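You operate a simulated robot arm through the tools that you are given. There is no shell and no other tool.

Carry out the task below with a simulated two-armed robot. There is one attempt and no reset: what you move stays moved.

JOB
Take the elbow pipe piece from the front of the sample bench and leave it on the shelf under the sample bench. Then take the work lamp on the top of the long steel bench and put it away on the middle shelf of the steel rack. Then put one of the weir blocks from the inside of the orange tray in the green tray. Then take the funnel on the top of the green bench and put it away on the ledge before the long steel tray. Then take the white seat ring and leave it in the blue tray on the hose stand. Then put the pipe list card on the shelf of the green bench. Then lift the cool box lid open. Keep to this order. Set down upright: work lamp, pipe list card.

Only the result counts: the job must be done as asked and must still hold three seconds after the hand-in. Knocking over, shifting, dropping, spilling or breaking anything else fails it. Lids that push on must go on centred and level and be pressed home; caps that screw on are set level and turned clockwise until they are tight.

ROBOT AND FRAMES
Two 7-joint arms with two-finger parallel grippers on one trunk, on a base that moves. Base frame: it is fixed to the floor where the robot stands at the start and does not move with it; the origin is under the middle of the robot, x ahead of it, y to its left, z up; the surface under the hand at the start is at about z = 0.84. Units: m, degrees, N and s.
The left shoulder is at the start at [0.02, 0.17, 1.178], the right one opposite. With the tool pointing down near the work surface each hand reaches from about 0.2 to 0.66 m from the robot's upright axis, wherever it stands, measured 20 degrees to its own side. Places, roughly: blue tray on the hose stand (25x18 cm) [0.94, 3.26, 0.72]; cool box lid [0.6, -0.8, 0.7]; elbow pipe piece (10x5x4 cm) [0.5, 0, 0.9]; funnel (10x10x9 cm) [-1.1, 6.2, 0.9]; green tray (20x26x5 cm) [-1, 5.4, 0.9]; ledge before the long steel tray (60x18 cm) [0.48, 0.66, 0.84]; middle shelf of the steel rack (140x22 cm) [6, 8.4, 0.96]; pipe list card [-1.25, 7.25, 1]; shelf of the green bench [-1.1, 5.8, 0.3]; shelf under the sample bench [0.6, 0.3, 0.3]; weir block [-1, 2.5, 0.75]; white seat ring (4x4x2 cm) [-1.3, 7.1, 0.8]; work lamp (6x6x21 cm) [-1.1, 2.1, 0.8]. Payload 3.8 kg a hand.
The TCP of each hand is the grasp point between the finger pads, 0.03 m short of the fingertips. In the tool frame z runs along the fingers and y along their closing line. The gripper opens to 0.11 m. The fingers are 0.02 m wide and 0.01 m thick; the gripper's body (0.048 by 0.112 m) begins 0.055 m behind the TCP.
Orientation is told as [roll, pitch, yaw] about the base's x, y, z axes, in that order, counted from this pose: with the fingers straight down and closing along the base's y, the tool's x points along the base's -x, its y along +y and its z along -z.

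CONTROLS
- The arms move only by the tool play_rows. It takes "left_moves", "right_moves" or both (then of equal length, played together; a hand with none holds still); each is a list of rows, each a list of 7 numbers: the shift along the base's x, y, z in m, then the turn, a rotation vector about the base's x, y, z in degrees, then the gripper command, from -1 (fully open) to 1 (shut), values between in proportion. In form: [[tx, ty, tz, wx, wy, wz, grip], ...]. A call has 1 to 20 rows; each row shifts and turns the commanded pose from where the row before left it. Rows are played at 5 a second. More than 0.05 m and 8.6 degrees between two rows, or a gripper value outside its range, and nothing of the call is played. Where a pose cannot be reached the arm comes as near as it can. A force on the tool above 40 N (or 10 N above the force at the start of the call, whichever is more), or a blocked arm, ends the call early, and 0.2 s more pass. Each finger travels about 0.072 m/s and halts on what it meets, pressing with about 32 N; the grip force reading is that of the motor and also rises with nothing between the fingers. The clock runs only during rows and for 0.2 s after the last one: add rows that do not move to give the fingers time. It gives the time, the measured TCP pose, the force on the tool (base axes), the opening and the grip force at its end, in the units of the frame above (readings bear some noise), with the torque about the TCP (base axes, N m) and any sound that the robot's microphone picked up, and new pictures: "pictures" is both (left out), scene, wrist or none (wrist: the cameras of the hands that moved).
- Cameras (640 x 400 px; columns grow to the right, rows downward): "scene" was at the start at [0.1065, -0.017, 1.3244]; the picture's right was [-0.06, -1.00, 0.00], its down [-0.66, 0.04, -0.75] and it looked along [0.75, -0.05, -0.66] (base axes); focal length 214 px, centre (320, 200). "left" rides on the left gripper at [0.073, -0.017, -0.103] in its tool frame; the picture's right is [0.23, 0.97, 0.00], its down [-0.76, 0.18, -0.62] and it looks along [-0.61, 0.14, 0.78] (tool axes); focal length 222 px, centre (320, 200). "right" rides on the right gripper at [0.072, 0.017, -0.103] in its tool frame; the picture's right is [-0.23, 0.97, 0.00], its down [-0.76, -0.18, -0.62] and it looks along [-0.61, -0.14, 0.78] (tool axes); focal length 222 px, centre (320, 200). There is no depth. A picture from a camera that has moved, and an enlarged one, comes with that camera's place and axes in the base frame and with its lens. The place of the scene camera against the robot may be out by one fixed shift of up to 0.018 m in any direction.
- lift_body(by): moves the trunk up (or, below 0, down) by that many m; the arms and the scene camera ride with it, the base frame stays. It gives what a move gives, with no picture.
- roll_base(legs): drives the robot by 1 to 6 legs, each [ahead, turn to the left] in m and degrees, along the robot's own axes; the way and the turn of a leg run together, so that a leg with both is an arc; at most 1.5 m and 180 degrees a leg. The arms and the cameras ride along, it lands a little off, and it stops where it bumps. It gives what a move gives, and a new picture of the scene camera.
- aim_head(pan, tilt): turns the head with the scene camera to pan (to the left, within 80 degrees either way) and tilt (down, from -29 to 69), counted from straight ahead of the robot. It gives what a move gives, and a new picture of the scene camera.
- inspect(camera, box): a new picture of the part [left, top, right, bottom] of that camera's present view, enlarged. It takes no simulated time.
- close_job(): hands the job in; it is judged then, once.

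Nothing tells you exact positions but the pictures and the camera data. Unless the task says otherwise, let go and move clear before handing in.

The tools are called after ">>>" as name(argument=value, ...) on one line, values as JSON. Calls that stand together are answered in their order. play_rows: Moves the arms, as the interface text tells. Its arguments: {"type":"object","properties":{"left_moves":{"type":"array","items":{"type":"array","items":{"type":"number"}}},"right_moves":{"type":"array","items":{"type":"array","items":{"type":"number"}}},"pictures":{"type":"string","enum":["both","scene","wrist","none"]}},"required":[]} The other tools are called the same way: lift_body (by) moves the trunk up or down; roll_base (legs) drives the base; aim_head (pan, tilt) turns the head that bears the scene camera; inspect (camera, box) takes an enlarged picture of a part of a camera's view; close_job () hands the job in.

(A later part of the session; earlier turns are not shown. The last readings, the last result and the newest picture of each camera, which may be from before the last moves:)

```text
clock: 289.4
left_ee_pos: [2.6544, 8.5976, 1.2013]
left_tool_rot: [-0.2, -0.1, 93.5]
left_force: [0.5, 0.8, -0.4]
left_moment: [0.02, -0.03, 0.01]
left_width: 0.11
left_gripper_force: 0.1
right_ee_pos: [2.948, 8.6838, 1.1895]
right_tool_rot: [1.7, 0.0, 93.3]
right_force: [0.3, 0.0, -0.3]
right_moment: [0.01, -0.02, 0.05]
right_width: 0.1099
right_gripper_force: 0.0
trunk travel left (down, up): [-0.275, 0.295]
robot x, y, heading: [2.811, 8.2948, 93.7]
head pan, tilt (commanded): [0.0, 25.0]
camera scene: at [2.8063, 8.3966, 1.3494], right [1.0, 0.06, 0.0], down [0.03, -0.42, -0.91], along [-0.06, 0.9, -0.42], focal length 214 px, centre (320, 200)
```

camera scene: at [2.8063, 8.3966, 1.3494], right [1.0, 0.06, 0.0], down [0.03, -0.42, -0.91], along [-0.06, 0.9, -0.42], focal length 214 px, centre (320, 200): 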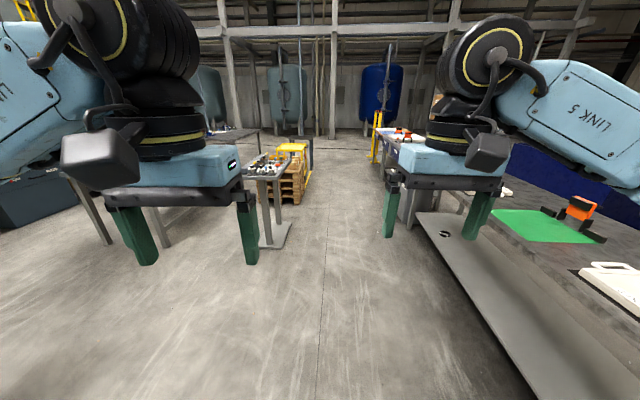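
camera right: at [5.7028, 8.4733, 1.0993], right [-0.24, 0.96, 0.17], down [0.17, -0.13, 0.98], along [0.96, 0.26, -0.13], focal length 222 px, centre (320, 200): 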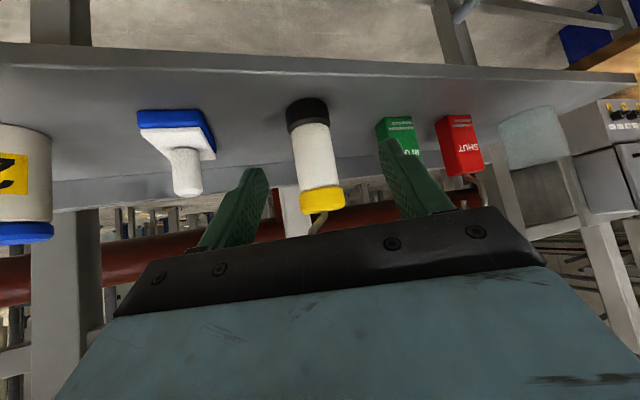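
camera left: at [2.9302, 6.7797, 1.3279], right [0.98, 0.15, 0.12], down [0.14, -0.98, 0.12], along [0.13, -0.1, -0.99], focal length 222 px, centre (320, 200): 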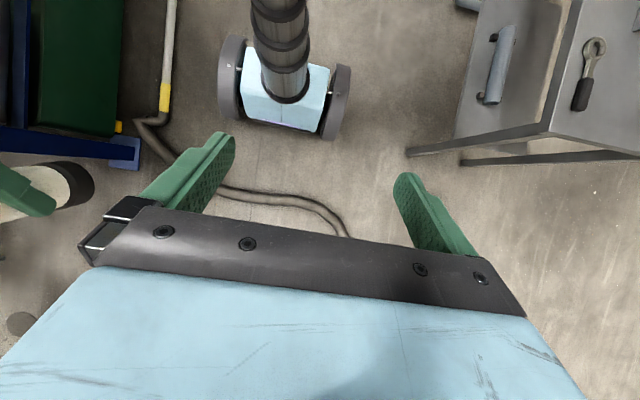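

>>> roll_base(legs=[[0, 26], [1.28, 0], [0, 61], [1.1, 0]])

>>> roll_base(legs=[[1.05, 0], [0, 86]])

```text
clock: 305.0
left_ee_pos: [0.7865, 9.3124, 1.2005]
left_tool_rot: [-0.2, -0.1, 178.2]
left_force: [0.1, -0.4, 0.0]
left_moment: [0.0, -0.03, -0.01]
left_width: 0.1102
left_gripper_force: 0.1
right_ee_pos: [0.7302, 9.6139, 1.1887]
right_tool_rot: [1.7, 0.0, 177.7]
right_force: [0.3, 0.3, 0.3]
right_moment: [0.01, 0.02, -0.01]
right_width: 0.1101
right_gripper_force: 0.0
trunk travel left (down, up): [-0.275, 0.295]
robot x, y, heading: [1.1052, 9.4412, 178.3]
head pan, tilt (commanded): [0.0, 25.0]
camera scene: at [0.9913, 9.433, 1.3494], right [0.03, 1.0, 0.0], down [0.42, -0.01, -0.91], along [-0.91, 0.03, -0.42], focal length 214 px, centre (320, 200)
```

scene: 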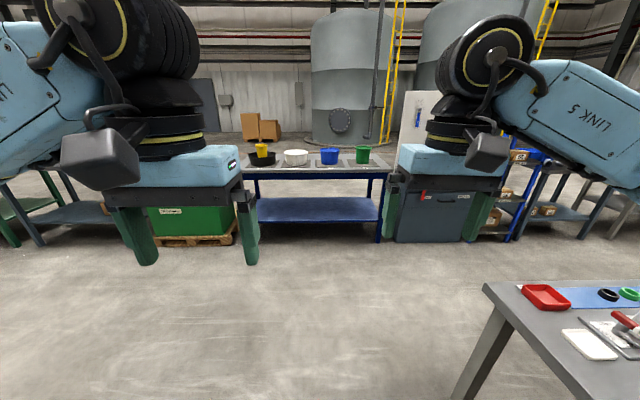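

```text
clock: 314.1
left_ee_pos: [0.1695, 9.1533, 1.2006]
left_tool_rot: [-0.2, -0.1, -94.3]
left_force: [-0.7, 1.3, 0.7]
left_moment: [-0.04, 0.01, -0.03]
left_width: 0.1099
left_gripper_force: 0.2
right_ee_pos: [-0.1326, 9.1089, 1.1888]
right_tool_rot: [1.7, 0.1, -94.5]
right_force: [0.2, -0.1, -0.1]
right_moment: [0.04, 0.02, 0.01]
right_width: 0.1101
right_gripper_force: 0.0
trunk travel left (down, up): [-0.275, 0.295]
robot x, y, heading: [0.0547, 9.4733, -94.5]
head pan, tilt (commanded): [0.0, 25.0]
camera scene: at [0.0479, 9.3498, 1.3494], right [-1.0, 0.08, 0.0], down [0.03, 0.42, -0.91], along [-0.07, -0.9, -0.42], focal length 214 px, centre (320, 200)
```

scene: 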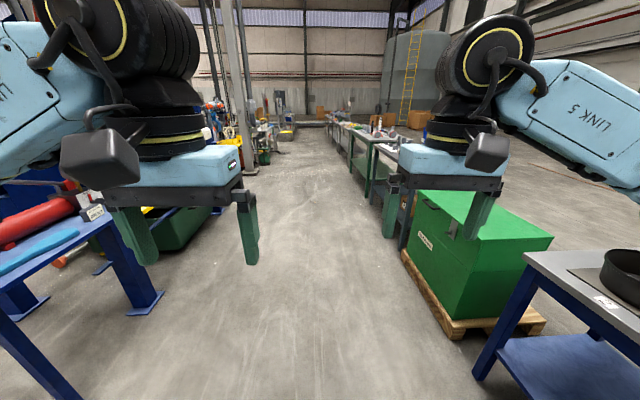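

I head south down the aisle back to the long steel bench.

>>> roll_base(legs=[[0, 2], [1.45, 0], [1.45, 0]])

>>> roll_base(legs=[[1.45, 0], [1.45, 0]])

```text
clock: 328.5
left_ee_pos: [0.1248, 6.2661, 1.2019]
left_tool_rot: [-0.3, -0.1, -91.3]
left_force: [-0.6, -0.8, -0.3]
left_moment: [0.03, 0.01, 0.0]
left_width: 0.11
left_gripper_force: 0.1
right_ee_pos: [-0.1755, 6.2068, 1.1891]
right_tool_rot: [1.7, 0.1, -91.8]
right_force: [-0.7, 0.6, -0.4]
right_moment: [-0.03, 0.01, 0.02]
right_width: 0.11
right_gripper_force: 0.1
trunk travel left (down, up): [-0.275, 0.295]
robot x, y, heading: [-0.008, 6.5849, -91.2]
head pan, tilt (commanded): [0.0, 25.0]
camera scene: at [-0.007, 6.4563, 1.3494], right [-1.0, 0.03, 0.0], down [0.01, 0.42, -0.91], along [-0.02, -0.91, -0.42], focal length 214 px, centre (320, 200)
```

scene: 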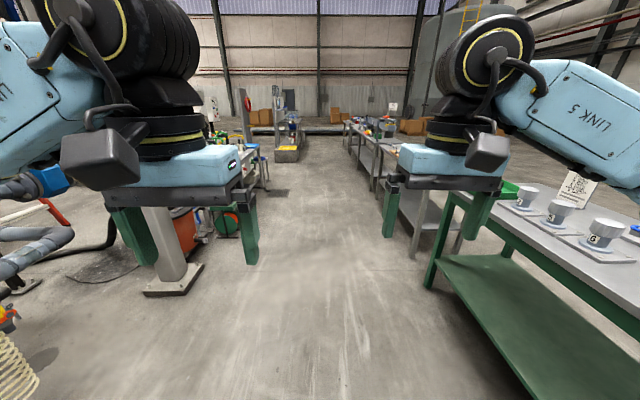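

```text
clock: 342.3
left_ee_pos: [0.1659, 3.4173, 1.2012]
left_tool_rot: [-0.3, -0.1, -88.9]
left_force: [0.1, 0.2, -0.2]
left_moment: [-0.02, -0.02, 0.03]
left_width: 0.1102
left_gripper_force: 0.0
right_ee_pos: [-0.1327, 3.3463, 1.1891]
right_tool_rot: [1.7, 0.1, -89.1]
right_force: [0.4, 0.7, 0.5]
right_moment: [0.03, -0.03, 0.03]
right_width: 0.1099
right_gripper_force: 0.1
trunk travel left (down, up): [-0.275, 0.295]
robot x, y, heading: [0.0189, 3.7266, -88.9]
head pan, tilt (commanded): [0.0, 25.0]
camera scene: at [0.0243, 3.602, 1.3494], right [-1.0, -0.02, 0.0], down [-0.01, 0.42, -0.91], along [0.02, -0.91, -0.42], focal length 214 px, centre (320, 200)
```

scene: 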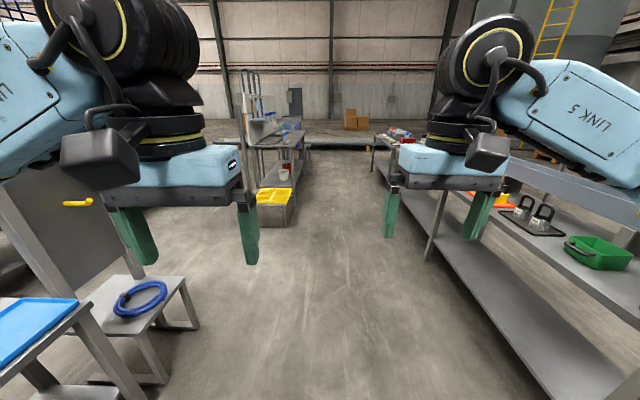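

I'm back near the long bench, the light-blue tray on the hose stand at my left. I drive on to y≈2.1 and turn to face the bench.

>>> roll_base(legs=[[1.4, 0], [0.22, 0], [0, -90.5], [0.38, 0]])

>>> aim_head(pan=-15, tilt=42)

```text
clock: 356.4
left_ee_pos: [-0.6176, 1.9564, 1.201]
left_tool_rot: [-0.2, -0.2, -178.4]
left_force: [-0.6, 0.2, 0.5]
left_moment: [-0.03, -0.02, 0.0]
left_width: 0.11
left_gripper_force: 0.1
right_ee_pos: [-0.6918, 2.2526, 1.1893]
right_tool_rot: [1.6, 0.1, -178.7]
right_force: [-0.7, -1.0, 0.0]
right_moment: [0.02, -0.05, 0.02]
right_width: 0.1099
right_gripper_force: 0.1
trunk travel left (down, up): [-0.275, 0.295]
robot x, y, heading: [-0.3081, 2.1057, -178.3]
head pan, tilt (commanded): [0.0, 25.0]
camera scene: at [-0.4202, 2.0881, 1.3494], right [-0.03, 1.0, 0.0], down [0.42, 0.01, -0.91], along [-0.91, -0.02, -0.42], focal length 214 px, centre (320, 200)
```

scene: 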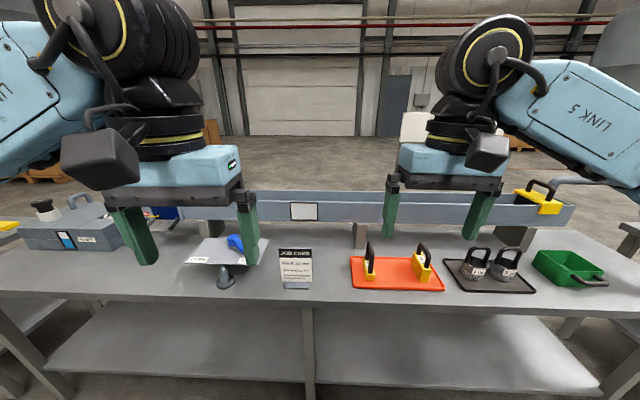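

```text
clock: 357.2
left_ee_pos: [-0.6167, 1.955, 1.2011]
left_tool_rot: [-0.2, -0.2, -178.4]
left_force: [0.2, -0.1, 0.6]
left_moment: [0.04, -0.03, -0.03]
left_width: 0.1102
left_gripper_force: 0.0
right_ee_pos: [-0.6916, 2.252, 1.1894]
right_tool_rot: [1.8, 0.1, -178.7]
right_force: [0.3, -0.2, 0.7]
right_moment: [-0.01, -0.01, 0.0]
right_width: 0.1101
right_gripper_force: 0.1
trunk travel left (down, up): [-0.275, 0.295]
robot x, y, heading: [-0.3066, 2.0994, -178.3]
head pan, tilt (commanded): [-15.0, 42.0]
camera scene: at [-0.4088, 2.1099, 1.3232], right [0.23, 0.97, 0.0], down [0.65, -0.16, -0.74], along [-0.72, 0.17, -0.67], focal length 214 px, centre (320, 200)
```

scene: 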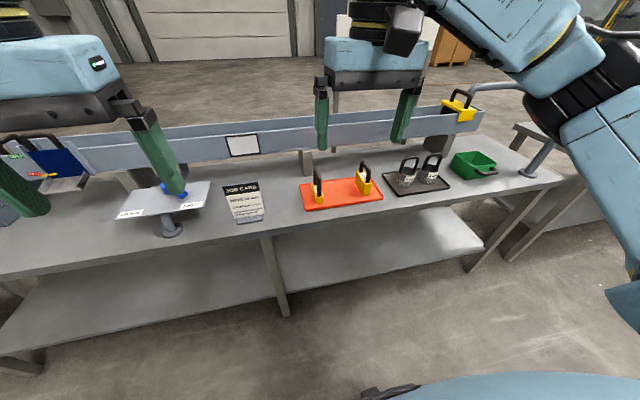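

I drive 15 cm closer and bring the right hand over the small weir block for a wrist view.

>>> roll_base(legs=[[0.15, 0]])

>>> play_rows(right_moves=[[-0.03, 0, -0.02, 0, 0, 0, -1], [-0.03, 0, -0.02, 0, 0, 0, -1], [-0.03, 0, -0.02, 0, 0, 0, -1], [0, 0, 0, 0, 0, 0, -1]])

```text
clock: 358.6
left_ee_pos: [-0.7657, 1.9522, 1.2005]
left_tool_rot: [-0.2, 0.0, -178.5]
left_force: [-0.2, -0.1, 0.4]
left_moment: [0.02, -0.01, 0.01]
left_width: 0.1101
left_gripper_force: 0.0
right_ee_pos: [-0.8396, 2.2502, 1.1882]
right_tool_rot: [1.8, 0.1, -178.8]
right_force: [-0.3, -0.5, 0.2]
right_moment: [0.0, -0.03, 0.02]
right_width: 0.1102
right_gripper_force: 0.1
trunk travel left (down, up): [-0.275, 0.295]
robot x, y, heading: [-0.4576, 2.0968, -178.7]
head pan, tilt (commanded): [-15.0, 42.0]
camera scene: at [-0.5577, 2.1064, 1.3231], right [0.23, 0.97, 0.0], down [0.65, -0.16, -0.74], along [-0.72, 0.17, -0.67], focal length 214 px, centre (320, 200)
```

scene: 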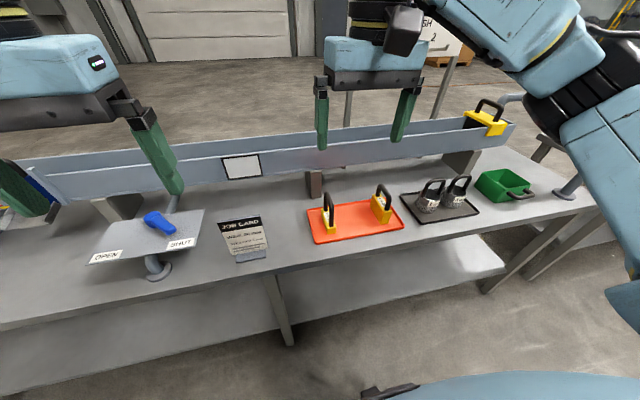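

```text
clock: 359.6
left_ee_pos: [-0.7634, 1.9532, 1.2011]
left_tool_rot: [-0.2, -0.2, -178.5]
left_force: [-0.4, -0.3, 1.1]
left_moment: [-0.02, -0.02, 0.04]
left_width: 0.1101
left_gripper_force: 0.1
right_ee_pos: [-0.9284, 2.2496, 1.1303]
right_tool_rot: [1.6, 0.0, -178.7]
right_force: [0.1, 0.0, 0.8]
right_moment: [0.0, 0.05, -0.02]
right_width: 0.1104
right_gripper_force: 0.1
trunk travel left (down, up): [-0.275, 0.295]
robot x, y, heading: [-0.4589, 2.1008, -178.7]
head pan, tilt (commanded): [-15.0, 42.0]
camera scene: at [-0.5561, 2.1065, 1.3232], right [0.23, 0.97, 0.0], down [0.65, -0.16, -0.74], along [-0.72, 0.17, -0.67], focal length 214 px, centre (320, 200)
camera right: at [-0.8554, 2.2365, 1.2334], right [-0.21, -0.98, 0.03], down [-0.77, 0.18, 0.62], along [-0.61, 0.11, -0.79], focal length 222 px, centre (320, 200)
```

scene: 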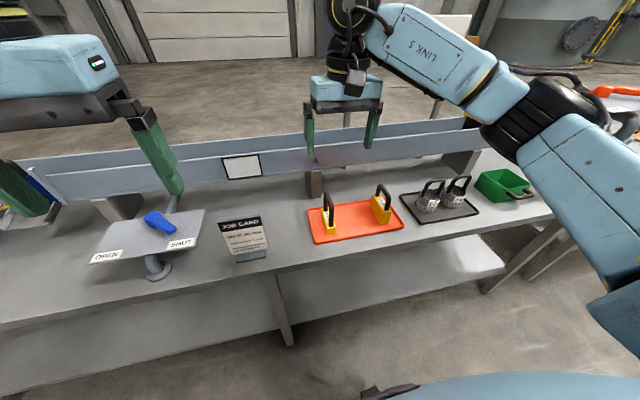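
right: 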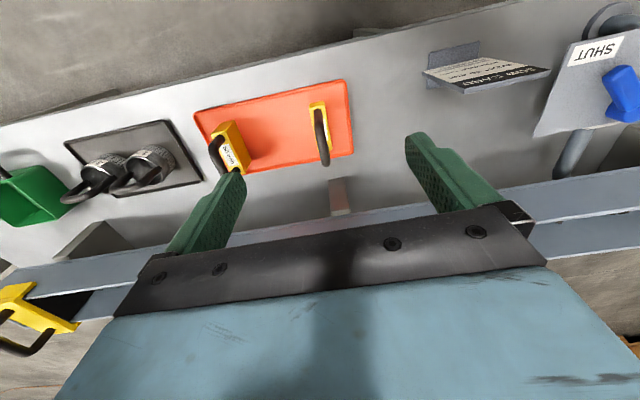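

>>> inspect(camera="right", box=[180, 70, 380, 195])

>>> inspect(camera="scene", box=[280, 160, 440, 260])

```text
3.20 times, centred on (280, 132) of right
camera zoom: at [-0.8554, 2.2365, 1.2334], right [-0.21, -0.98, 0.03], down [-0.77, 0.18, 0.62], along [-0.61, 0.11, -0.79], focal length 711 px, centre (448, 416)
```

zoom: 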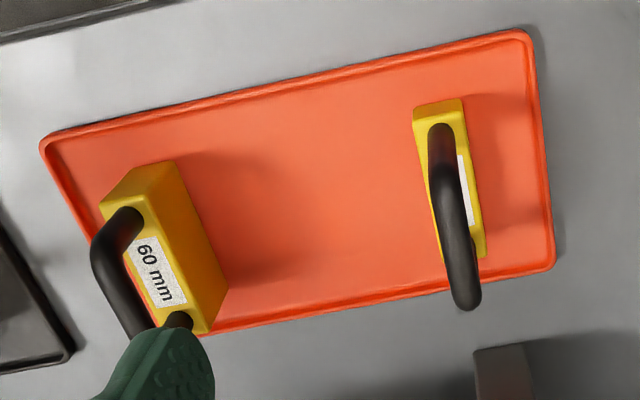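

```text
4.00 times, centred on (360, 210) of scene
camera zoom: at [-0.5561, 2.1065, 1.3232], right [0.23, 0.97, 0.0], down [0.65, -0.16, -0.74], along [-0.72, 0.17, -0.67], focal length 858 px, centre (160, 160)
```

zoom: 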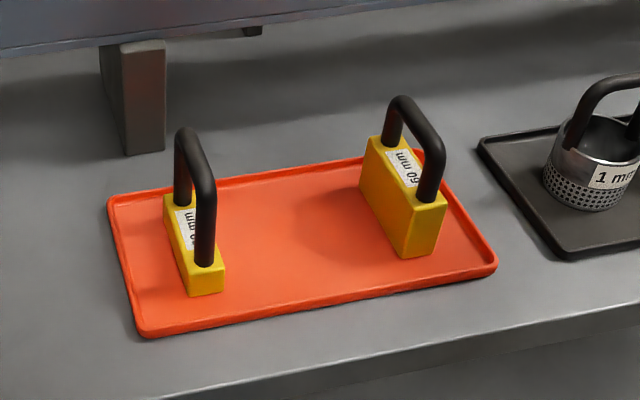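

The 30 mm block's handle bar runs along x at y≈2.255, centre x≈-1.0, top z≈0.89–0.90. I straighten the hand and move above it.

>>> play_rows(right_moves=[[-0.018, 0.0015, -0.03, 1.6, 0, 0, -0.3], [-0.018, 0.0015, -0.03, 0, 0, 0, -0.3], [-0.018, 0.0015, -0.03, 0, 0, 0, -0.3], [-0.018, 0.0015, -0.03, 0, 0, 0, -0.3], [0, 0, 0, 0, 0, 0, -0.3]])

>>> inspect(camera="right", box=[220, 40, 420, 190])

```text
clock: 360.8
left_ee_pos: [-0.763, 1.9525, 1.2013]
left_tool_rot: [-0.3, -0.2, -178.5]
left_force: [-0.2, -1.2, 0.4]
left_moment: [0.01, 0.01, -0.01]
left_width: 0.1099
left_gripper_force: 0.1
right_ee_pos: [-1.0, 2.257, 1.009]
right_tool_rot: [0.1, 0.0, -178.8]
right_force: [0.4, 0.2, 0.0]
right_moment: [-0.01, 0.01, -0.03]
right_width: 0.0714
right_gripper_force: 0.0
trunk travel left (down, up): [-0.275, 0.295]
robot x, y, heading: [-0.4602, 2.0962, -178.5]
head pan, tilt (commanded): [-15.0, 42.0]
camera scene: at [-0.5563, 2.1064, 1.3232], right [0.23, 0.97, 0.0], down [0.65, -0.16, -0.74], along [-0.72, 0.17, -0.67], focal length 214 px, centre (320, 200)
camera right: at [-0.9265, 2.2398, 1.1128], right [-0.21, -0.98, 0.0], down [-0.77, 0.16, 0.62], along [-0.61, 0.13, -0.78], focal length 222 px, centre (320, 200)
```

scene: 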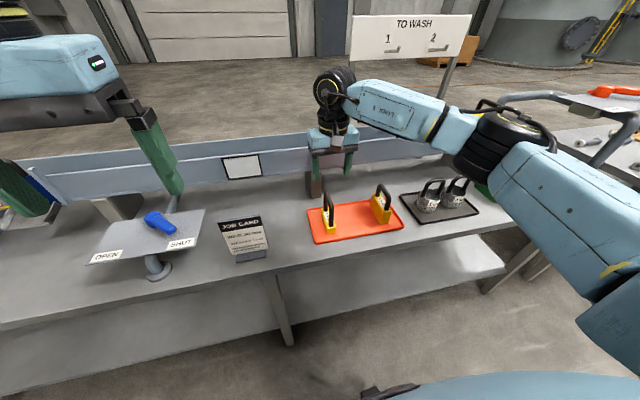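
right: 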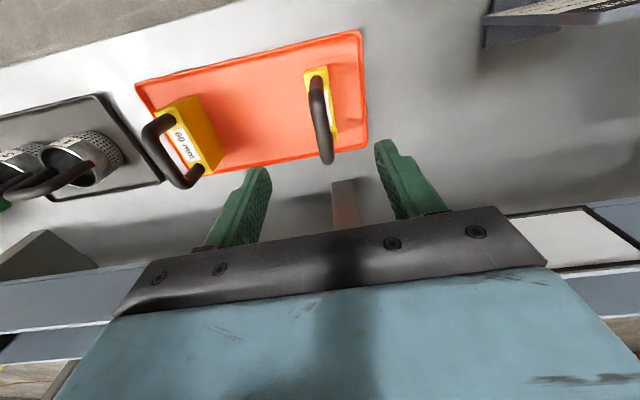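

```text
2.67 times, centred on (320, 115) of right
camera zoom: at [-0.9265, 2.2398, 1.1128], right [-0.21, -0.98, 0.0], down [-0.77, 0.16, 0.62], along [-0.61, 0.13, -0.78], focal length 592 px, centre (320, 427)
```

zoom: 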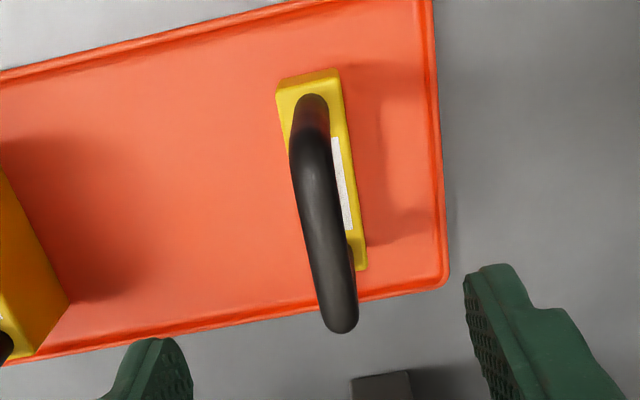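

The handle is centred between the fingers. I lower to TCP z≈0.87 so the bar lies between the pads.

>>> play_rows(right_moves=[[-0.0055, 0, -0.03, 0, 0, 0, -0.3], [-0.0055, 0, -0.03, 0, 0, 0, -0.3], [0, 0, -0.03, 0, 0, 0, -0.3], [0, 0, -0.027, 0, 0, 0, -0.3], [0, 0, 0, 0, 0, 0, -0.3]], pictures="wrist")

>>> inspect(camera="right", box=[220, 60, 420, 230])

>>> inspect(camera="scene", box=[280, 130, 400, 240])

```text
clock: 361.9
left_ee_pos: [-0.7649, 1.9524, 1.2003]
left_tool_rot: [-0.1, -0.2, -178.4]
left_force: [-0.4, 0.8, -0.3]
left_moment: [0.02, -0.01, -0.03]
left_width: 0.1098
left_gripper_force: 0.0
right_ee_pos: [-1.012, 2.2558, 0.8925]
right_tool_rot: [0.1, 0.1, -178.8]
right_force: [0.2, -0.4, 0.3]
right_moment: [0.01, 0.0, 0.02]
right_width: 0.0717
right_gripper_force: 0.0
trunk travel left (down, up): [-0.275, 0.295]
robot x, y, heading: [-0.454, 2.099, -178.5]
head pan, tilt (commanded): [-15.0, 42.0]
camera right: at [-0.9383, 2.2397, 0.9958], right [-0.21, -0.98, 0.0], down [-0.77, 0.16, 0.62], along [-0.61, 0.13, -0.78], focal length 222 px, centre (320, 200)
```

right: 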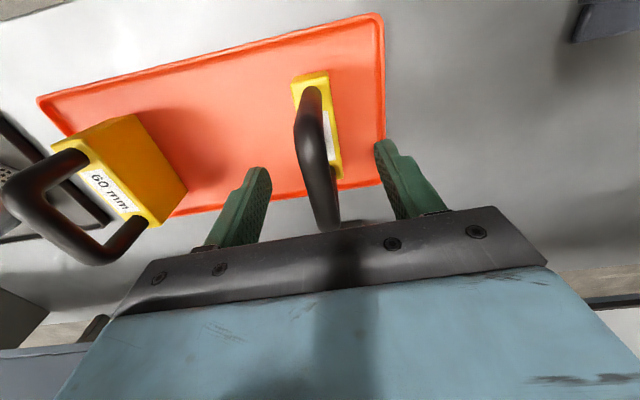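

```text
2.35 times, centred on (320, 145) of right
camera zoom: at [-0.9383, 2.2397, 0.9958], right [-0.21, -0.98, 0.0], down [-0.77, 0.16, 0.62], along [-0.61, 0.13, -0.78], focal length 523 px, centre (320, 329)
```

zoom: 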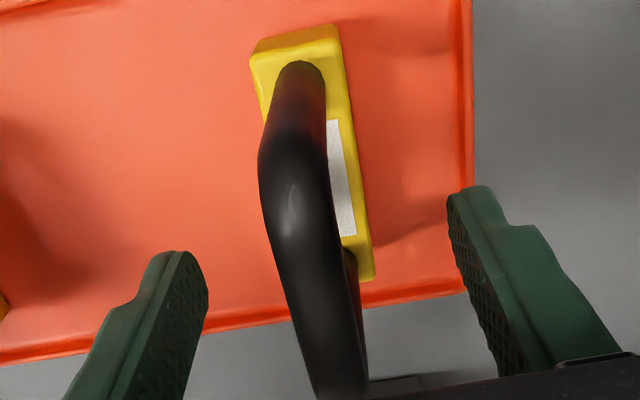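

```text
3.64 times, centred on (340, 185) of scene
camera zoom: at [-0.5565, 2.1064, 1.3232], right [0.23, 0.97, 0.0], down [0.65, -0.16, -0.74], along [-0.72, 0.17, -0.67], focal length 780 px, centre (247, 254)
```

zoom: 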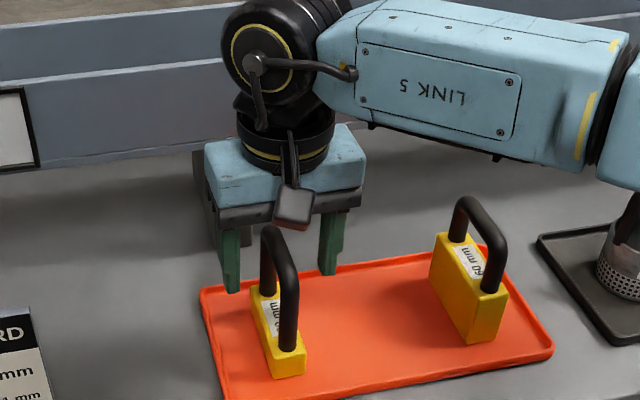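

The bar is right at the pads (z≈0.885). I lower 1 cm more and close.

>>> play_rows(right_moves=[[0.004, 0, -0.01, 0, 0, 0, -0.3], [0, 0, 0, 0, 0, 0, 0.2], [0, 0, 0, 0, 0, 0, 0.6], [0, 0, 0, 0, 0, 0, 1], [0, 0, 0, 0, 0, 0, 1]], pictures="wrist")

```text
clock: 363.1
left_ee_pos: [-0.7629, 1.9525, 1.2014]
left_tool_rot: [-0.2, -0.1, -178.5]
left_force: [0.0, 0.6, -0.6]
left_moment: [0.05, 0.02, -0.03]
left_width: 0.11
left_gripper_force: 0.1
right_ee_pos: [-1.0076, 2.255, 0.8825]
right_tool_rot: [0.1, 0.2, -178.8]
right_force: [-0.2, 0.0, -0.4]
right_moment: [-0.01, 0.0, 0.0]
right_width: 0.015
right_gripper_force: 31.6
trunk travel left (down, up): [-0.275, 0.295]
robot x, y, heading: [-0.4564, 2.0966, -178.6]
head pan, tilt (commanded): [-15.0, 42.0]
camera right: at [-0.9344, 2.2397, 0.9853], right [-0.21, -0.98, 0.0], down [-0.77, 0.16, 0.62], along [-0.61, 0.13, -0.78], focal length 222 px, centre (320, 200)
```

right: 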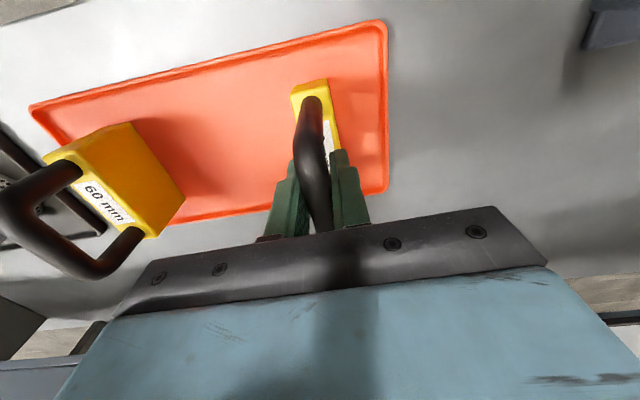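

Held (15 mm bar). I lift straight up.

>>> play_rows(right_moves=[[0, 0, 0.01, 0, 0, 0, 1], [0, 0, 0.02, 0, 0, 0, 1], [0, 0, 0.03, 0, 0, 0, 1], [0, 0, 0.04, 0, 0, 0, 1], [0, 0, 0.04, 0, 0, 0, 1], [0, 0, 0.04, 0, 0, 0, 1], [0, 0, 0, 0, 0, 0, 1]], pictures="both")

```text
clock: 364.8
left_ee_pos: [-0.7656, 1.9528, 1.2011]
left_tool_rot: [-0.1, -0.1, -178.6]
left_force: [0.0, -0.1, 0.2]
left_moment: [0.0, -0.01, -0.01]
left_width: 0.11
left_gripper_force: 0.0
right_ee_pos: [-1.0054, 2.2578, 1.0617]
right_tool_rot: [0.0, 0.2, -178.8]
right_force: [-0.7, -0.5, -2.1]
right_moment: [-0.01, -0.04, 0.01]
right_width: 0.0151
right_gripper_force: 32.0
trunk travel left (down, up): [-0.275, 0.295]
robot x, y, heading: [-0.4558, 2.1005, -178.8]
head pan, tilt (commanded): [-15.0, 42.0]
camera scene: at [-0.557, 2.1065, 1.3231], right [0.23, 0.97, 0.0], down [0.65, -0.16, -0.74], along [-0.72, 0.17, -0.67], focal length 214 px, centre (320, 200)
camera right: at [-0.9318, 2.2403, 1.1649], right [-0.21, -0.98, 0.0], down [-0.77, 0.16, 0.62], along [-0.61, 0.13, -0.78], focal length 222 px, centre (320, 200)
```

scene: 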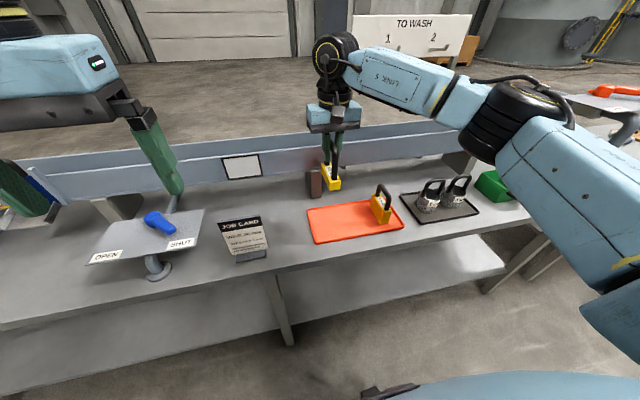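
right: 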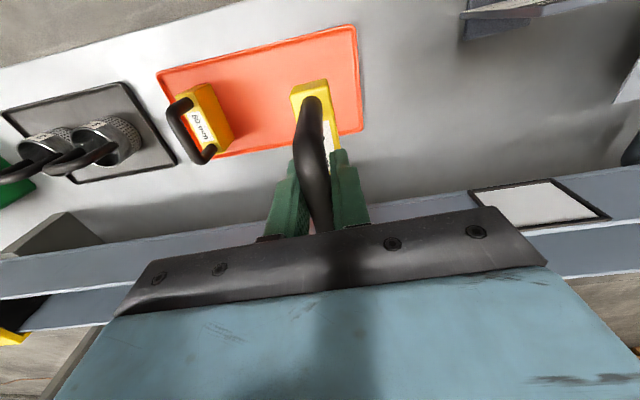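

The block hangs level. I draw it in, back off, and drive north to the green bench.

>>> play_rows(right_moves=[[0.03, 0, 0.025, 0, 0, 0, 1], [0.03, 0, 0.025, 0, 0, 0, 1], [0.03, 0, 0.025, 0, 0, 0, 1], [0.03, 0, 0.025, 0, 0, 0, 1], [0.03, 0, 0.0, 0, 0, 0, 1], [0, 0, 0, 0, 0, 0, 1]], pictures="none")

>>> roll_base(legs=[[-0.3, 0], [0, -89], [1.4, 0], [1.4, 0]])

>>> aim_head(pan=60, tilt=30)

```text
clock: 366.1
left_ee_pos: [-0.7644, 1.9521, 1.2013]
left_tool_rot: [-0.3, -0.1, -178.5]
left_force: [0.8, -0.9, 0.3]
left_moment: [0.02, 0.0, 0.03]
left_width: 0.1098
left_gripper_force: 0.1
right_ee_pos: [-0.8577, 2.2553, 1.1588]
right_tool_rot: [0.1, 0.1, -178.9]
right_force: [-0.4, 0.6, -0.6]
right_moment: [0.0, -0.01, 0.03]
right_width: 0.0151
right_gripper_force: 32.1
trunk travel left (down, up): [-0.275, 0.295]
robot x, y, heading: [-0.4566, 2.0996, -178.7]
head pan, tilt (commanded): [-15.0, 42.0]
```

```text
clock: 385.1
left_ee_pos: [-0.4659, 5.2039, 1.2011]
left_tool_rot: [-0.2, -0.1, 93.6]
left_force: [-1.0, 0.2, -0.6]
left_moment: [-0.01, -0.02, 0.01]
left_width: 0.11
left_gripper_force: 0.2
right_ee_pos: [-0.1664, 5.3084, 1.1595]
right_tool_rot: [0.1, 0.1, 93.4]
right_force: [-0.8, 0.1, -1.9]
right_moment: [-0.04, 0.0, -0.03]
right_width: 0.0151
right_gripper_force: 32.1
trunk travel left (down, up): [-0.275, 0.295]
robot x, y, heading: [-0.3051, 4.902, 93.6]
head pan, tilt (commanded): [-15.0, 42.0]
camera scene: at [-0.2909, 4.9935, 1.3232], right [0.98, -0.2, 0.0], down [-0.13, -0.66, -0.74], along [0.15, 0.73, -0.67], focal length 214 px, centre (320, 200)
```

scene: 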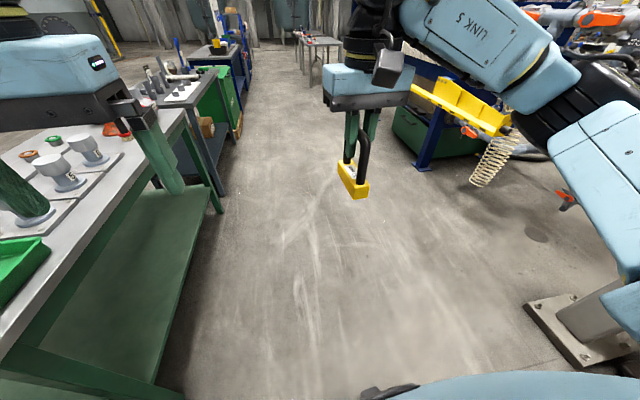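

```text
clock: 386.6
left_ee_pos: [-0.465, 5.2042, 1.2018]
left_tool_rot: [-0.2, -0.2, 93.7]
left_force: [0.1, 0.4, -0.2]
left_moment: [-0.01, 0.01, -0.01]
left_width: 0.1099
left_gripper_force: 0.1
right_ee_pos: [-0.1676, 5.3077, 1.1596]
right_tool_rot: [0.1, 0.1, 93.4]
right_force: [0.1, -0.1, 0.2]
right_moment: [0.01, 0.01, -0.01]
right_width: 0.0149
right_gripper_force: 32.1
trunk travel left (down, up): [-0.275, 0.295]
robot x, y, heading: [-0.3067, 4.9014, 93.6]
head pan, tilt (commanded): [60.0, 30.0]
camera scene: at [-0.3884, 4.9515, 1.3415], right [0.44, 0.9, 0.0], down [0.45, -0.22, -0.87], along [-0.78, 0.39, -0.5], focal length 214 px, centre (320, 200)
```

scene: 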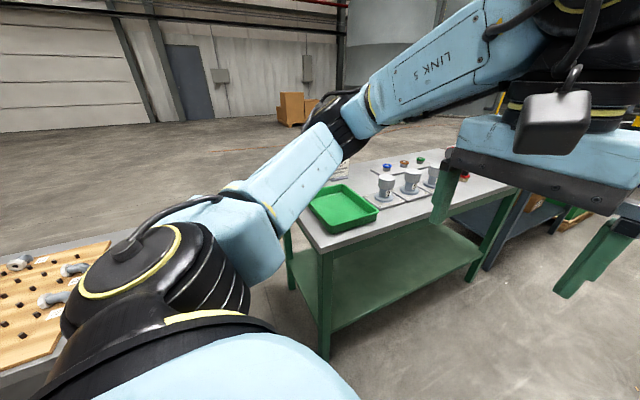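

The green tray is near [-1.03, 5.39]. I drive a little further and turn to face the green bench.

>>> roll_base(legs=[[0.35, 0], [0, 87], [0.08, 0]])

>>> aim_head(pan=-8, tilt=42)

>>> inspect(camera="scene", box=[240, 130, 560, 330])

```text
clock: 393.2
left_ee_pos: [-0.7215, 5.1112, 1.2003]
left_tool_rot: [-0.2, -0.1, -179.6]
left_force: [-0.4, -0.5, -0.7]
left_moment: [-0.02, 0.01, 0.01]
left_width: 0.1104
left_gripper_force: 0.1
right_ee_pos: [-0.8089, 5.416, 1.1596]
right_tool_rot: [0.1, 0.1, -179.9]
right_force: [0.1, -0.2, -0.9]
right_moment: [0.03, -0.04, -0.01]
right_width: 0.0154
right_gripper_force: 32.3
trunk travel left (down, up): [-0.275, 0.295]
robot x, y, heading: [-0.4095, 5.2519, -179.8]
head pan, tilt (commanded): [60.0, 30.0]
camera scene: at [-0.4753, 5.1621, 1.3414], right [-0.87, 0.5, 0.0], down [0.25, 0.43, -0.87], along [-0.43, -0.75, -0.5], focal length 214 px, centre (320, 200)
```

scene: 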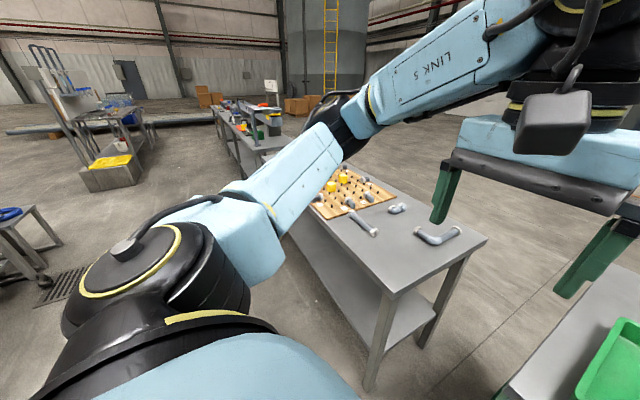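

```text
clock: 394.6
left_ee_pos: [-0.7199, 5.1122, 1.2011]
left_tool_rot: [-0.3, -0.2, -179.7]
left_force: [-0.6, -0.1, -0.5]
left_moment: [0.03, 0.01, -0.02]
left_width: 0.1103
left_gripper_force: 0.1
right_ee_pos: [-0.8078, 5.4164, 1.1607]
right_tool_rot: [0.1, 0.2, -179.9]
right_force: [-0.1, -0.9, -1.4]
right_moment: [-0.04, -0.01, 0.02]
right_width: 0.0151
right_gripper_force: 32.1
trunk travel left (down, up): [-0.275, 0.295]
robot x, y, heading: [-0.4111, 5.2534, -179.7]
head pan, tilt (commanded): [-8.0, 42.0]
camera scene: at [-0.5124, 5.2518, 1.3232], right [0.13, 0.99, 0.0], down [0.66, -0.09, -0.74], along [-0.74, 0.1, -0.67], focal length 214 px, centre (320, 200)
```

scene: 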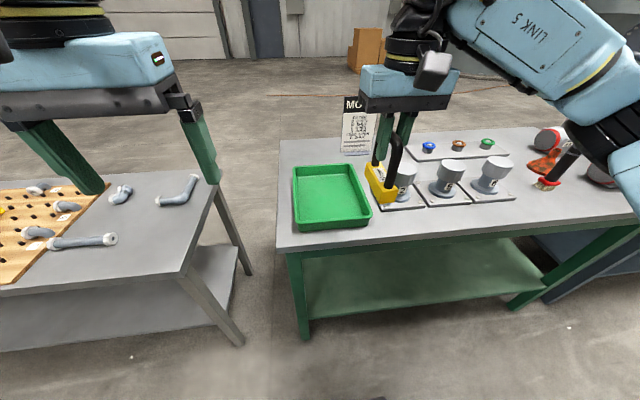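

```text
2.00 times, centred on (400, 230) of scene
camera zoom: at [-0.5124, 5.2518, 1.3232], right [0.13, 0.99, 0.0], down [0.66, -0.09, -0.74], along [-0.74, 0.1, -0.67], focal length 429 px, centre (160, 140)
```

zoom: 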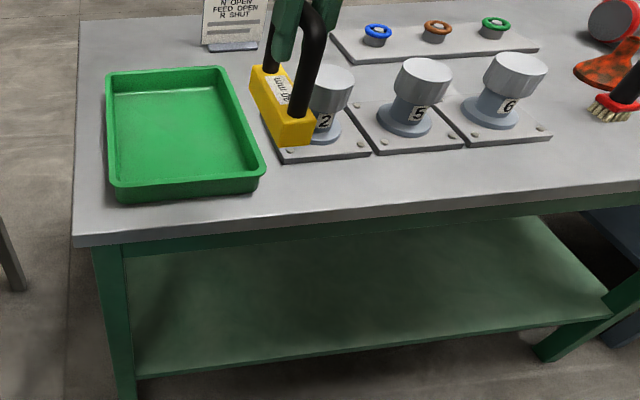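

The green tray spans about x -0.90…-1.20, y 5.24…5.45. I drive 9 cm closer, then bring the block over the tray.

>>> roll_base(legs=[[0.08, 0]])

>>> play_rows(right_moves=[[-0.03, -0.014, 0, 0, 0, 0, 1], [-0.03, -0.014, 0, 0, 0, 0, 1], [-0.03, -0.014, 0, 0, 0, 0, 1], [-0.03, -0.014, 0, 0, 0, 0, 1], [-0.03, -0.014, 0, 0, 0, 0, 1], [0, 0, 0, 0, 0, 0, 1]])

```text
clock: 395.6
left_ee_pos: [-0.8011, 5.1105, 1.2008]
left_tool_rot: [-0.2, -0.2, -179.5]
left_force: [-0.1, -0.5, 0.7]
left_moment: [0.01, -0.01, 0.02]
left_width: 0.1099
left_gripper_force: 0.0
right_ee_pos: [-0.8889, 5.4159, 1.1608]
right_tool_rot: [0.2, 0.2, -179.8]
right_force: [-0.5, -0.8, -1.9]
right_moment: [-0.03, -0.02, 0.01]
right_width: 0.015
right_gripper_force: 31.4
trunk travel left (down, up): [-0.275, 0.295]
robot x, y, heading: [-0.4907, 5.2533, -179.4]
head pan, tilt (commanded): [-8.0, 42.0]
camera scene: at [-0.593, 5.2514, 1.3231], right [0.13, 0.99, 0.0], down [0.66, -0.09, -0.74], along [-0.74, 0.1, -0.67], focal length 214 px, centre (320, 200)
```

scene: 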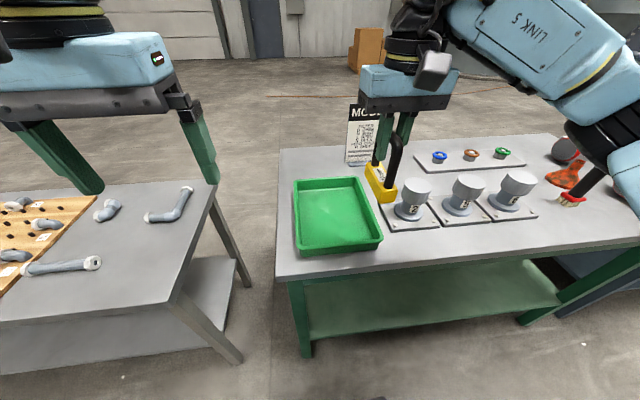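

```text
clock: 397.1
left_ee_pos: [-0.8, 5.1123, 1.2013]
left_tool_rot: [-0.1, -0.2, -179.7]
left_force: [0.2, -0.2, 0.2]
left_moment: [-0.03, 0.0, 0.0]
left_width: 0.1099
left_gripper_force: 0.0
right_ee_pos: [-1.038, 5.3462, 1.1597]
right_tool_rot: [0.0, 0.1, -179.9]
right_force: [1.0, 0.6, -1.3]
right_moment: [0.0, -0.03, -0.02]
right_width: 0.0151
right_gripper_force: 31.7
trunk travel left (down, up): [-0.275, 0.295]
robot x, y, heading: [-0.4875, 5.251, -179.7]
head pan, tilt (commanded): [-8.0, 42.0]
camera scene: at [-0.5916, 5.252, 1.3232], right [0.13, 0.99, 0.0], down [0.66, -0.09, -0.74], along [-0.74, 0.1, -0.67], focal length 214 px, centre (320, 200)
camera right: at [-0.9646, 5.3299, 1.262], right [-0.22, -0.97, 0.0], down [-0.76, 0.18, 0.62], along [-0.61, 0.14, -0.78], focal length 222 px, centre (320, 200)
```

scene: 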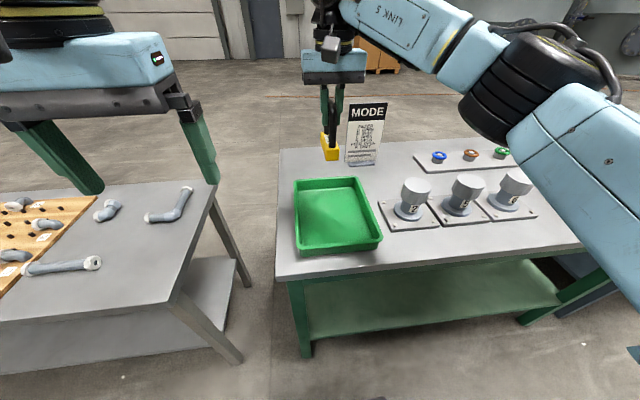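
right: 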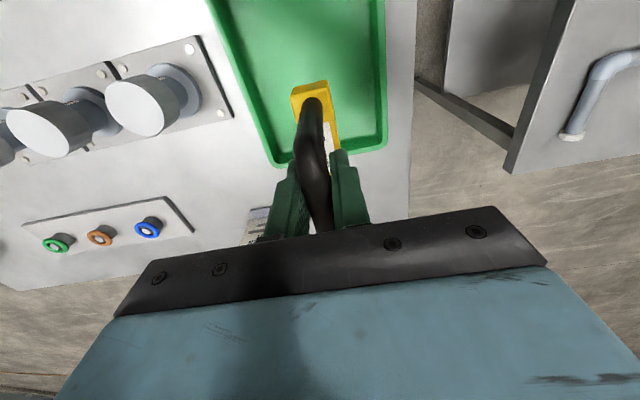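

The block is above the tray's middle. I lower it in stages.

>>> play_rows(right_moves=[[0.004, 0.001, -0.03, 0, 0, 0, 1], [0.004, 0.001, -0.03, 0, 0, 0, 1], [0.004, 0, -0.03, 0, 0, 0, 1], [0, 0, -0.03, 0, 0, 0, 1], [0, 0, -0.03, 0, 0, 0, 1], [0, 0, 0, 0, 0, 0, 1]])

```text
clock: 398.4
left_ee_pos: [-0.7989, 5.1117, 1.2016]
left_tool_rot: [-0.2, -0.2, -179.6]
left_force: [-0.8, 0.0, -0.2]
left_moment: [0.0, -0.03, 0.02]
left_width: 0.1099
left_gripper_force: 0.2
right_ee_pos: [-1.0245, 5.348, 1.0083]
right_tool_rot: [0.1, 0.1, -179.9]
right_force: [0.3, 0.0, -1.4]
right_moment: [-0.01, -0.04, 0.01]
right_width: 0.0149
right_gripper_force: 32.1
trunk travel left (down, up): [-0.275, 0.295]
robot x, y, heading: [-0.491, 5.2512, -179.6]
head pan, tilt (commanded): [-8.0, 42.0]
camera scene: at [-0.5918, 5.2513, 1.3232], right [0.13, 0.99, 0.0], down [0.66, -0.09, -0.74], along [-0.74, 0.1, -0.67], focal length 214 px, centre (320, 200)
camera right: at [-0.9514, 5.3304, 1.1108], right [-0.22, -0.97, 0.0], down [-0.76, 0.18, 0.62], along [-0.61, 0.14, -0.78], focal length 222 px, centre (320, 200)
```

scene: 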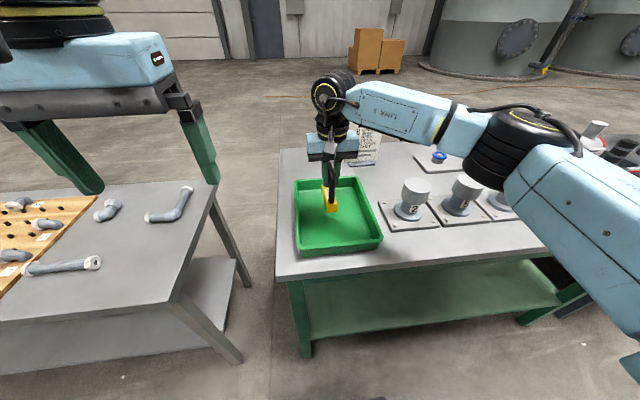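
right: 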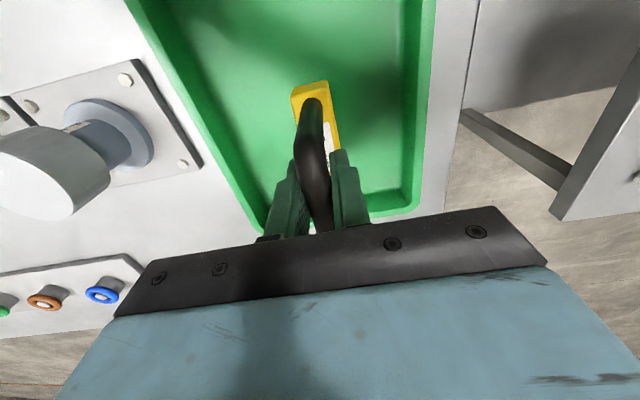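

>>> play_rows(right_moves=[[0, 0, -0.025, 0, 0, 0, 1], [0, 0, -0.02, 0, 0, 0, 1], [0, 0, -0.005, 0, 0, 0, 1], [0, 0, -0.004, 0, 0, 0, 1], [0, 0, 0, 0, 0, 0, 1]])

>>> inspect(camera="scene", box=[280, 120, 440, 270])

```text
clock: 399.6
left_ee_pos: [-0.7987, 5.1111, 1.2019]
left_tool_rot: [-0.2, -0.3, -179.6]
left_force: [0.7, -0.4, -0.7]
left_moment: [-0.02, -0.03, -0.01]
left_width: 0.1099
left_gripper_force: 0.1
right_ee_pos: [-1.0259, 5.3472, 0.9596]
right_tool_rot: [0.2, -0.4, -179.9]
right_force: [-3.1, 0.1, 28.5]
right_moment: [0.0, 0.05, 0.01]
right_width: 0.0152
right_gripper_force: 32.0
trunk travel left (down, up): [-0.275, 0.295]
robot x, y, heading: [-0.4921, 5.2522, -179.6]
head pan, tilt (commanded): [-8.0, 42.0]
camera scene: at [-0.5901, 5.2509, 1.3236], right [0.13, 0.99, 0.0], down [0.66, -0.09, -0.74], along [-0.74, 0.1, -0.67], focal length 214 px, centre (320, 200)
camera right: at [-0.9508, 5.3301, 1.0619], right [-0.23, -0.97, 0.01], down [-0.76, 0.18, 0.63], along [-0.61, 0.14, -0.78], focal length 222 px, centre (320, 200)
```

scene: 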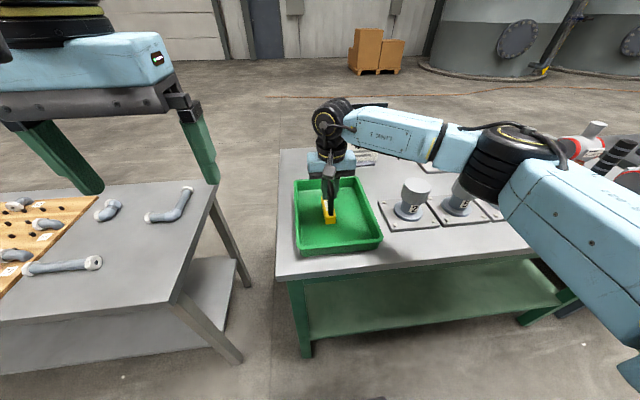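
right: 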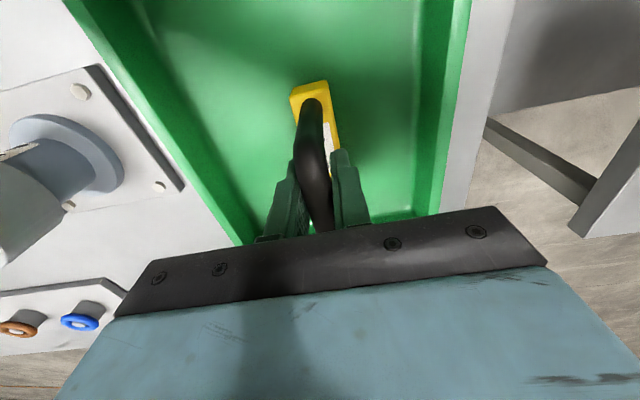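

```text
2.67 times, centred on (360, 195) of scene
camera zoom: at [-0.5901, 5.2509, 1.3236], right [0.13, 0.99, 0.0], down [0.66, -0.09, -0.74], along [-0.74, 0.1, -0.67], focal length 572 px, centre (213, 213)
```

zoom: 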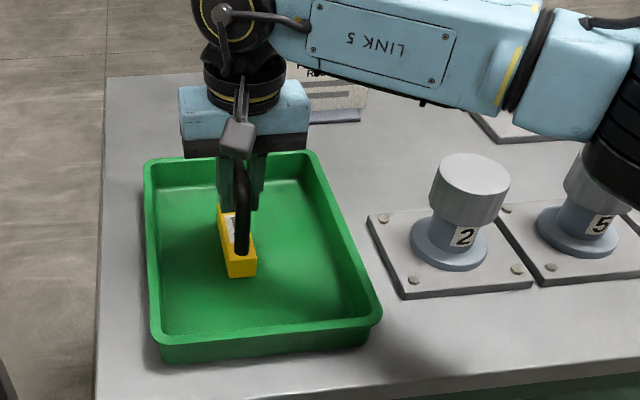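

The block rests on the tray floor (28 N). I relieve the pressure and release.

>>> play_rows(right_moves=[[0, 0, 0.006, 0, 0, 0, 1], [0, 0, 0, 0, 0, 0, 0.6], [0, 0, 0, 0, 0, 0, 0.2], [0, 0, 0, 0, 0, 0, -0.2], [0, 0, 0, 0, 0, 0, -0.2]], pictures="none")

>>> play_rows(right_moves=[[0, 0, 0.015, 0, 0, 0, -0.2], [0, 0, 0.03, 0, 0, 0, -0.2], [0, 0, 0.04, 0, 0, 0, -0.2], [0, 0, 0.04, 0, 0, 0, -0.2], [0, 0, 0.04, 0, 0, 0, -0.2], [0, 0, 0.04, 0, 0, 0, -0.2], [0, 0, 0, 0, 0, 0, -0.2]], pictures="both")

```text
clock: 400.9
left_ee_pos: [-0.8002, 5.1111, 1.2009]
left_tool_rot: [-0.2, -0.3, -179.5]
left_force: [0.0, 0.3, 0.0]
left_moment: [0.0, -0.04, -0.03]
left_width: 0.1101
left_gripper_force: 0.1
right_ee_pos: [-1.0241, 5.3487, 0.962]
right_tool_rot: [0.0, 0.1, -179.9]
right_force: [-0.1, -0.1, 0.8]
right_moment: [0.02, -0.01, 0.02]
right_width: 0.0661
right_gripper_force: 0.1
trunk travel left (down, up): [-0.275, 0.295]
robot x, y, heading: [-0.4911, 5.2513, -179.8]
head pan, tilt (commanded): [-8.0, 42.0]
```

```text
clock: 402.4
left_ee_pos: [-0.7996, 5.1119, 1.2014]
left_tool_rot: [-0.2, -0.1, -179.6]
left_force: [0.3, 0.3, 0.8]
left_moment: [-0.04, 0.01, -0.02]
left_width: 0.1097
left_gripper_force: 0.1
right_ee_pos: [-1.0263, 5.3496, 1.167]
right_tool_rot: [0.1, 0.2, -179.9]
right_force: [0.1, 0.2, 0.3]
right_moment: [0.02, 0.03, -0.02]
right_width: 0.0661
right_gripper_force: 0.1
trunk travel left (down, up): [-0.275, 0.295]
robot x, y, heading: [-0.4908, 5.2489, -179.9]
head pan, tilt (commanded): [-8.0, 42.0]
camera scene: at [-0.5921, 5.2516, 1.3231], right [0.13, 0.99, 0.0], down [0.66, -0.09, -0.74], along [-0.74, 0.1, -0.67], focal length 214 px, centre (320, 200)
camera right: at [-0.9525, 5.3319, 1.2705], right [-0.23, -0.97, 0.0], down [-0.76, 0.18, 0.62], along [-0.61, 0.14, -0.78], focal length 222 px, centre (320, 200)
```

scene: 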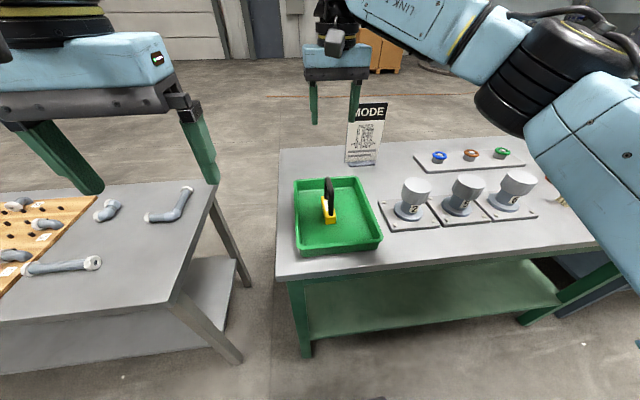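
right: 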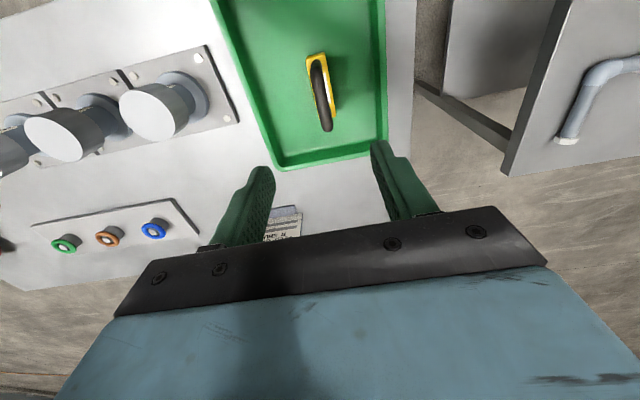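

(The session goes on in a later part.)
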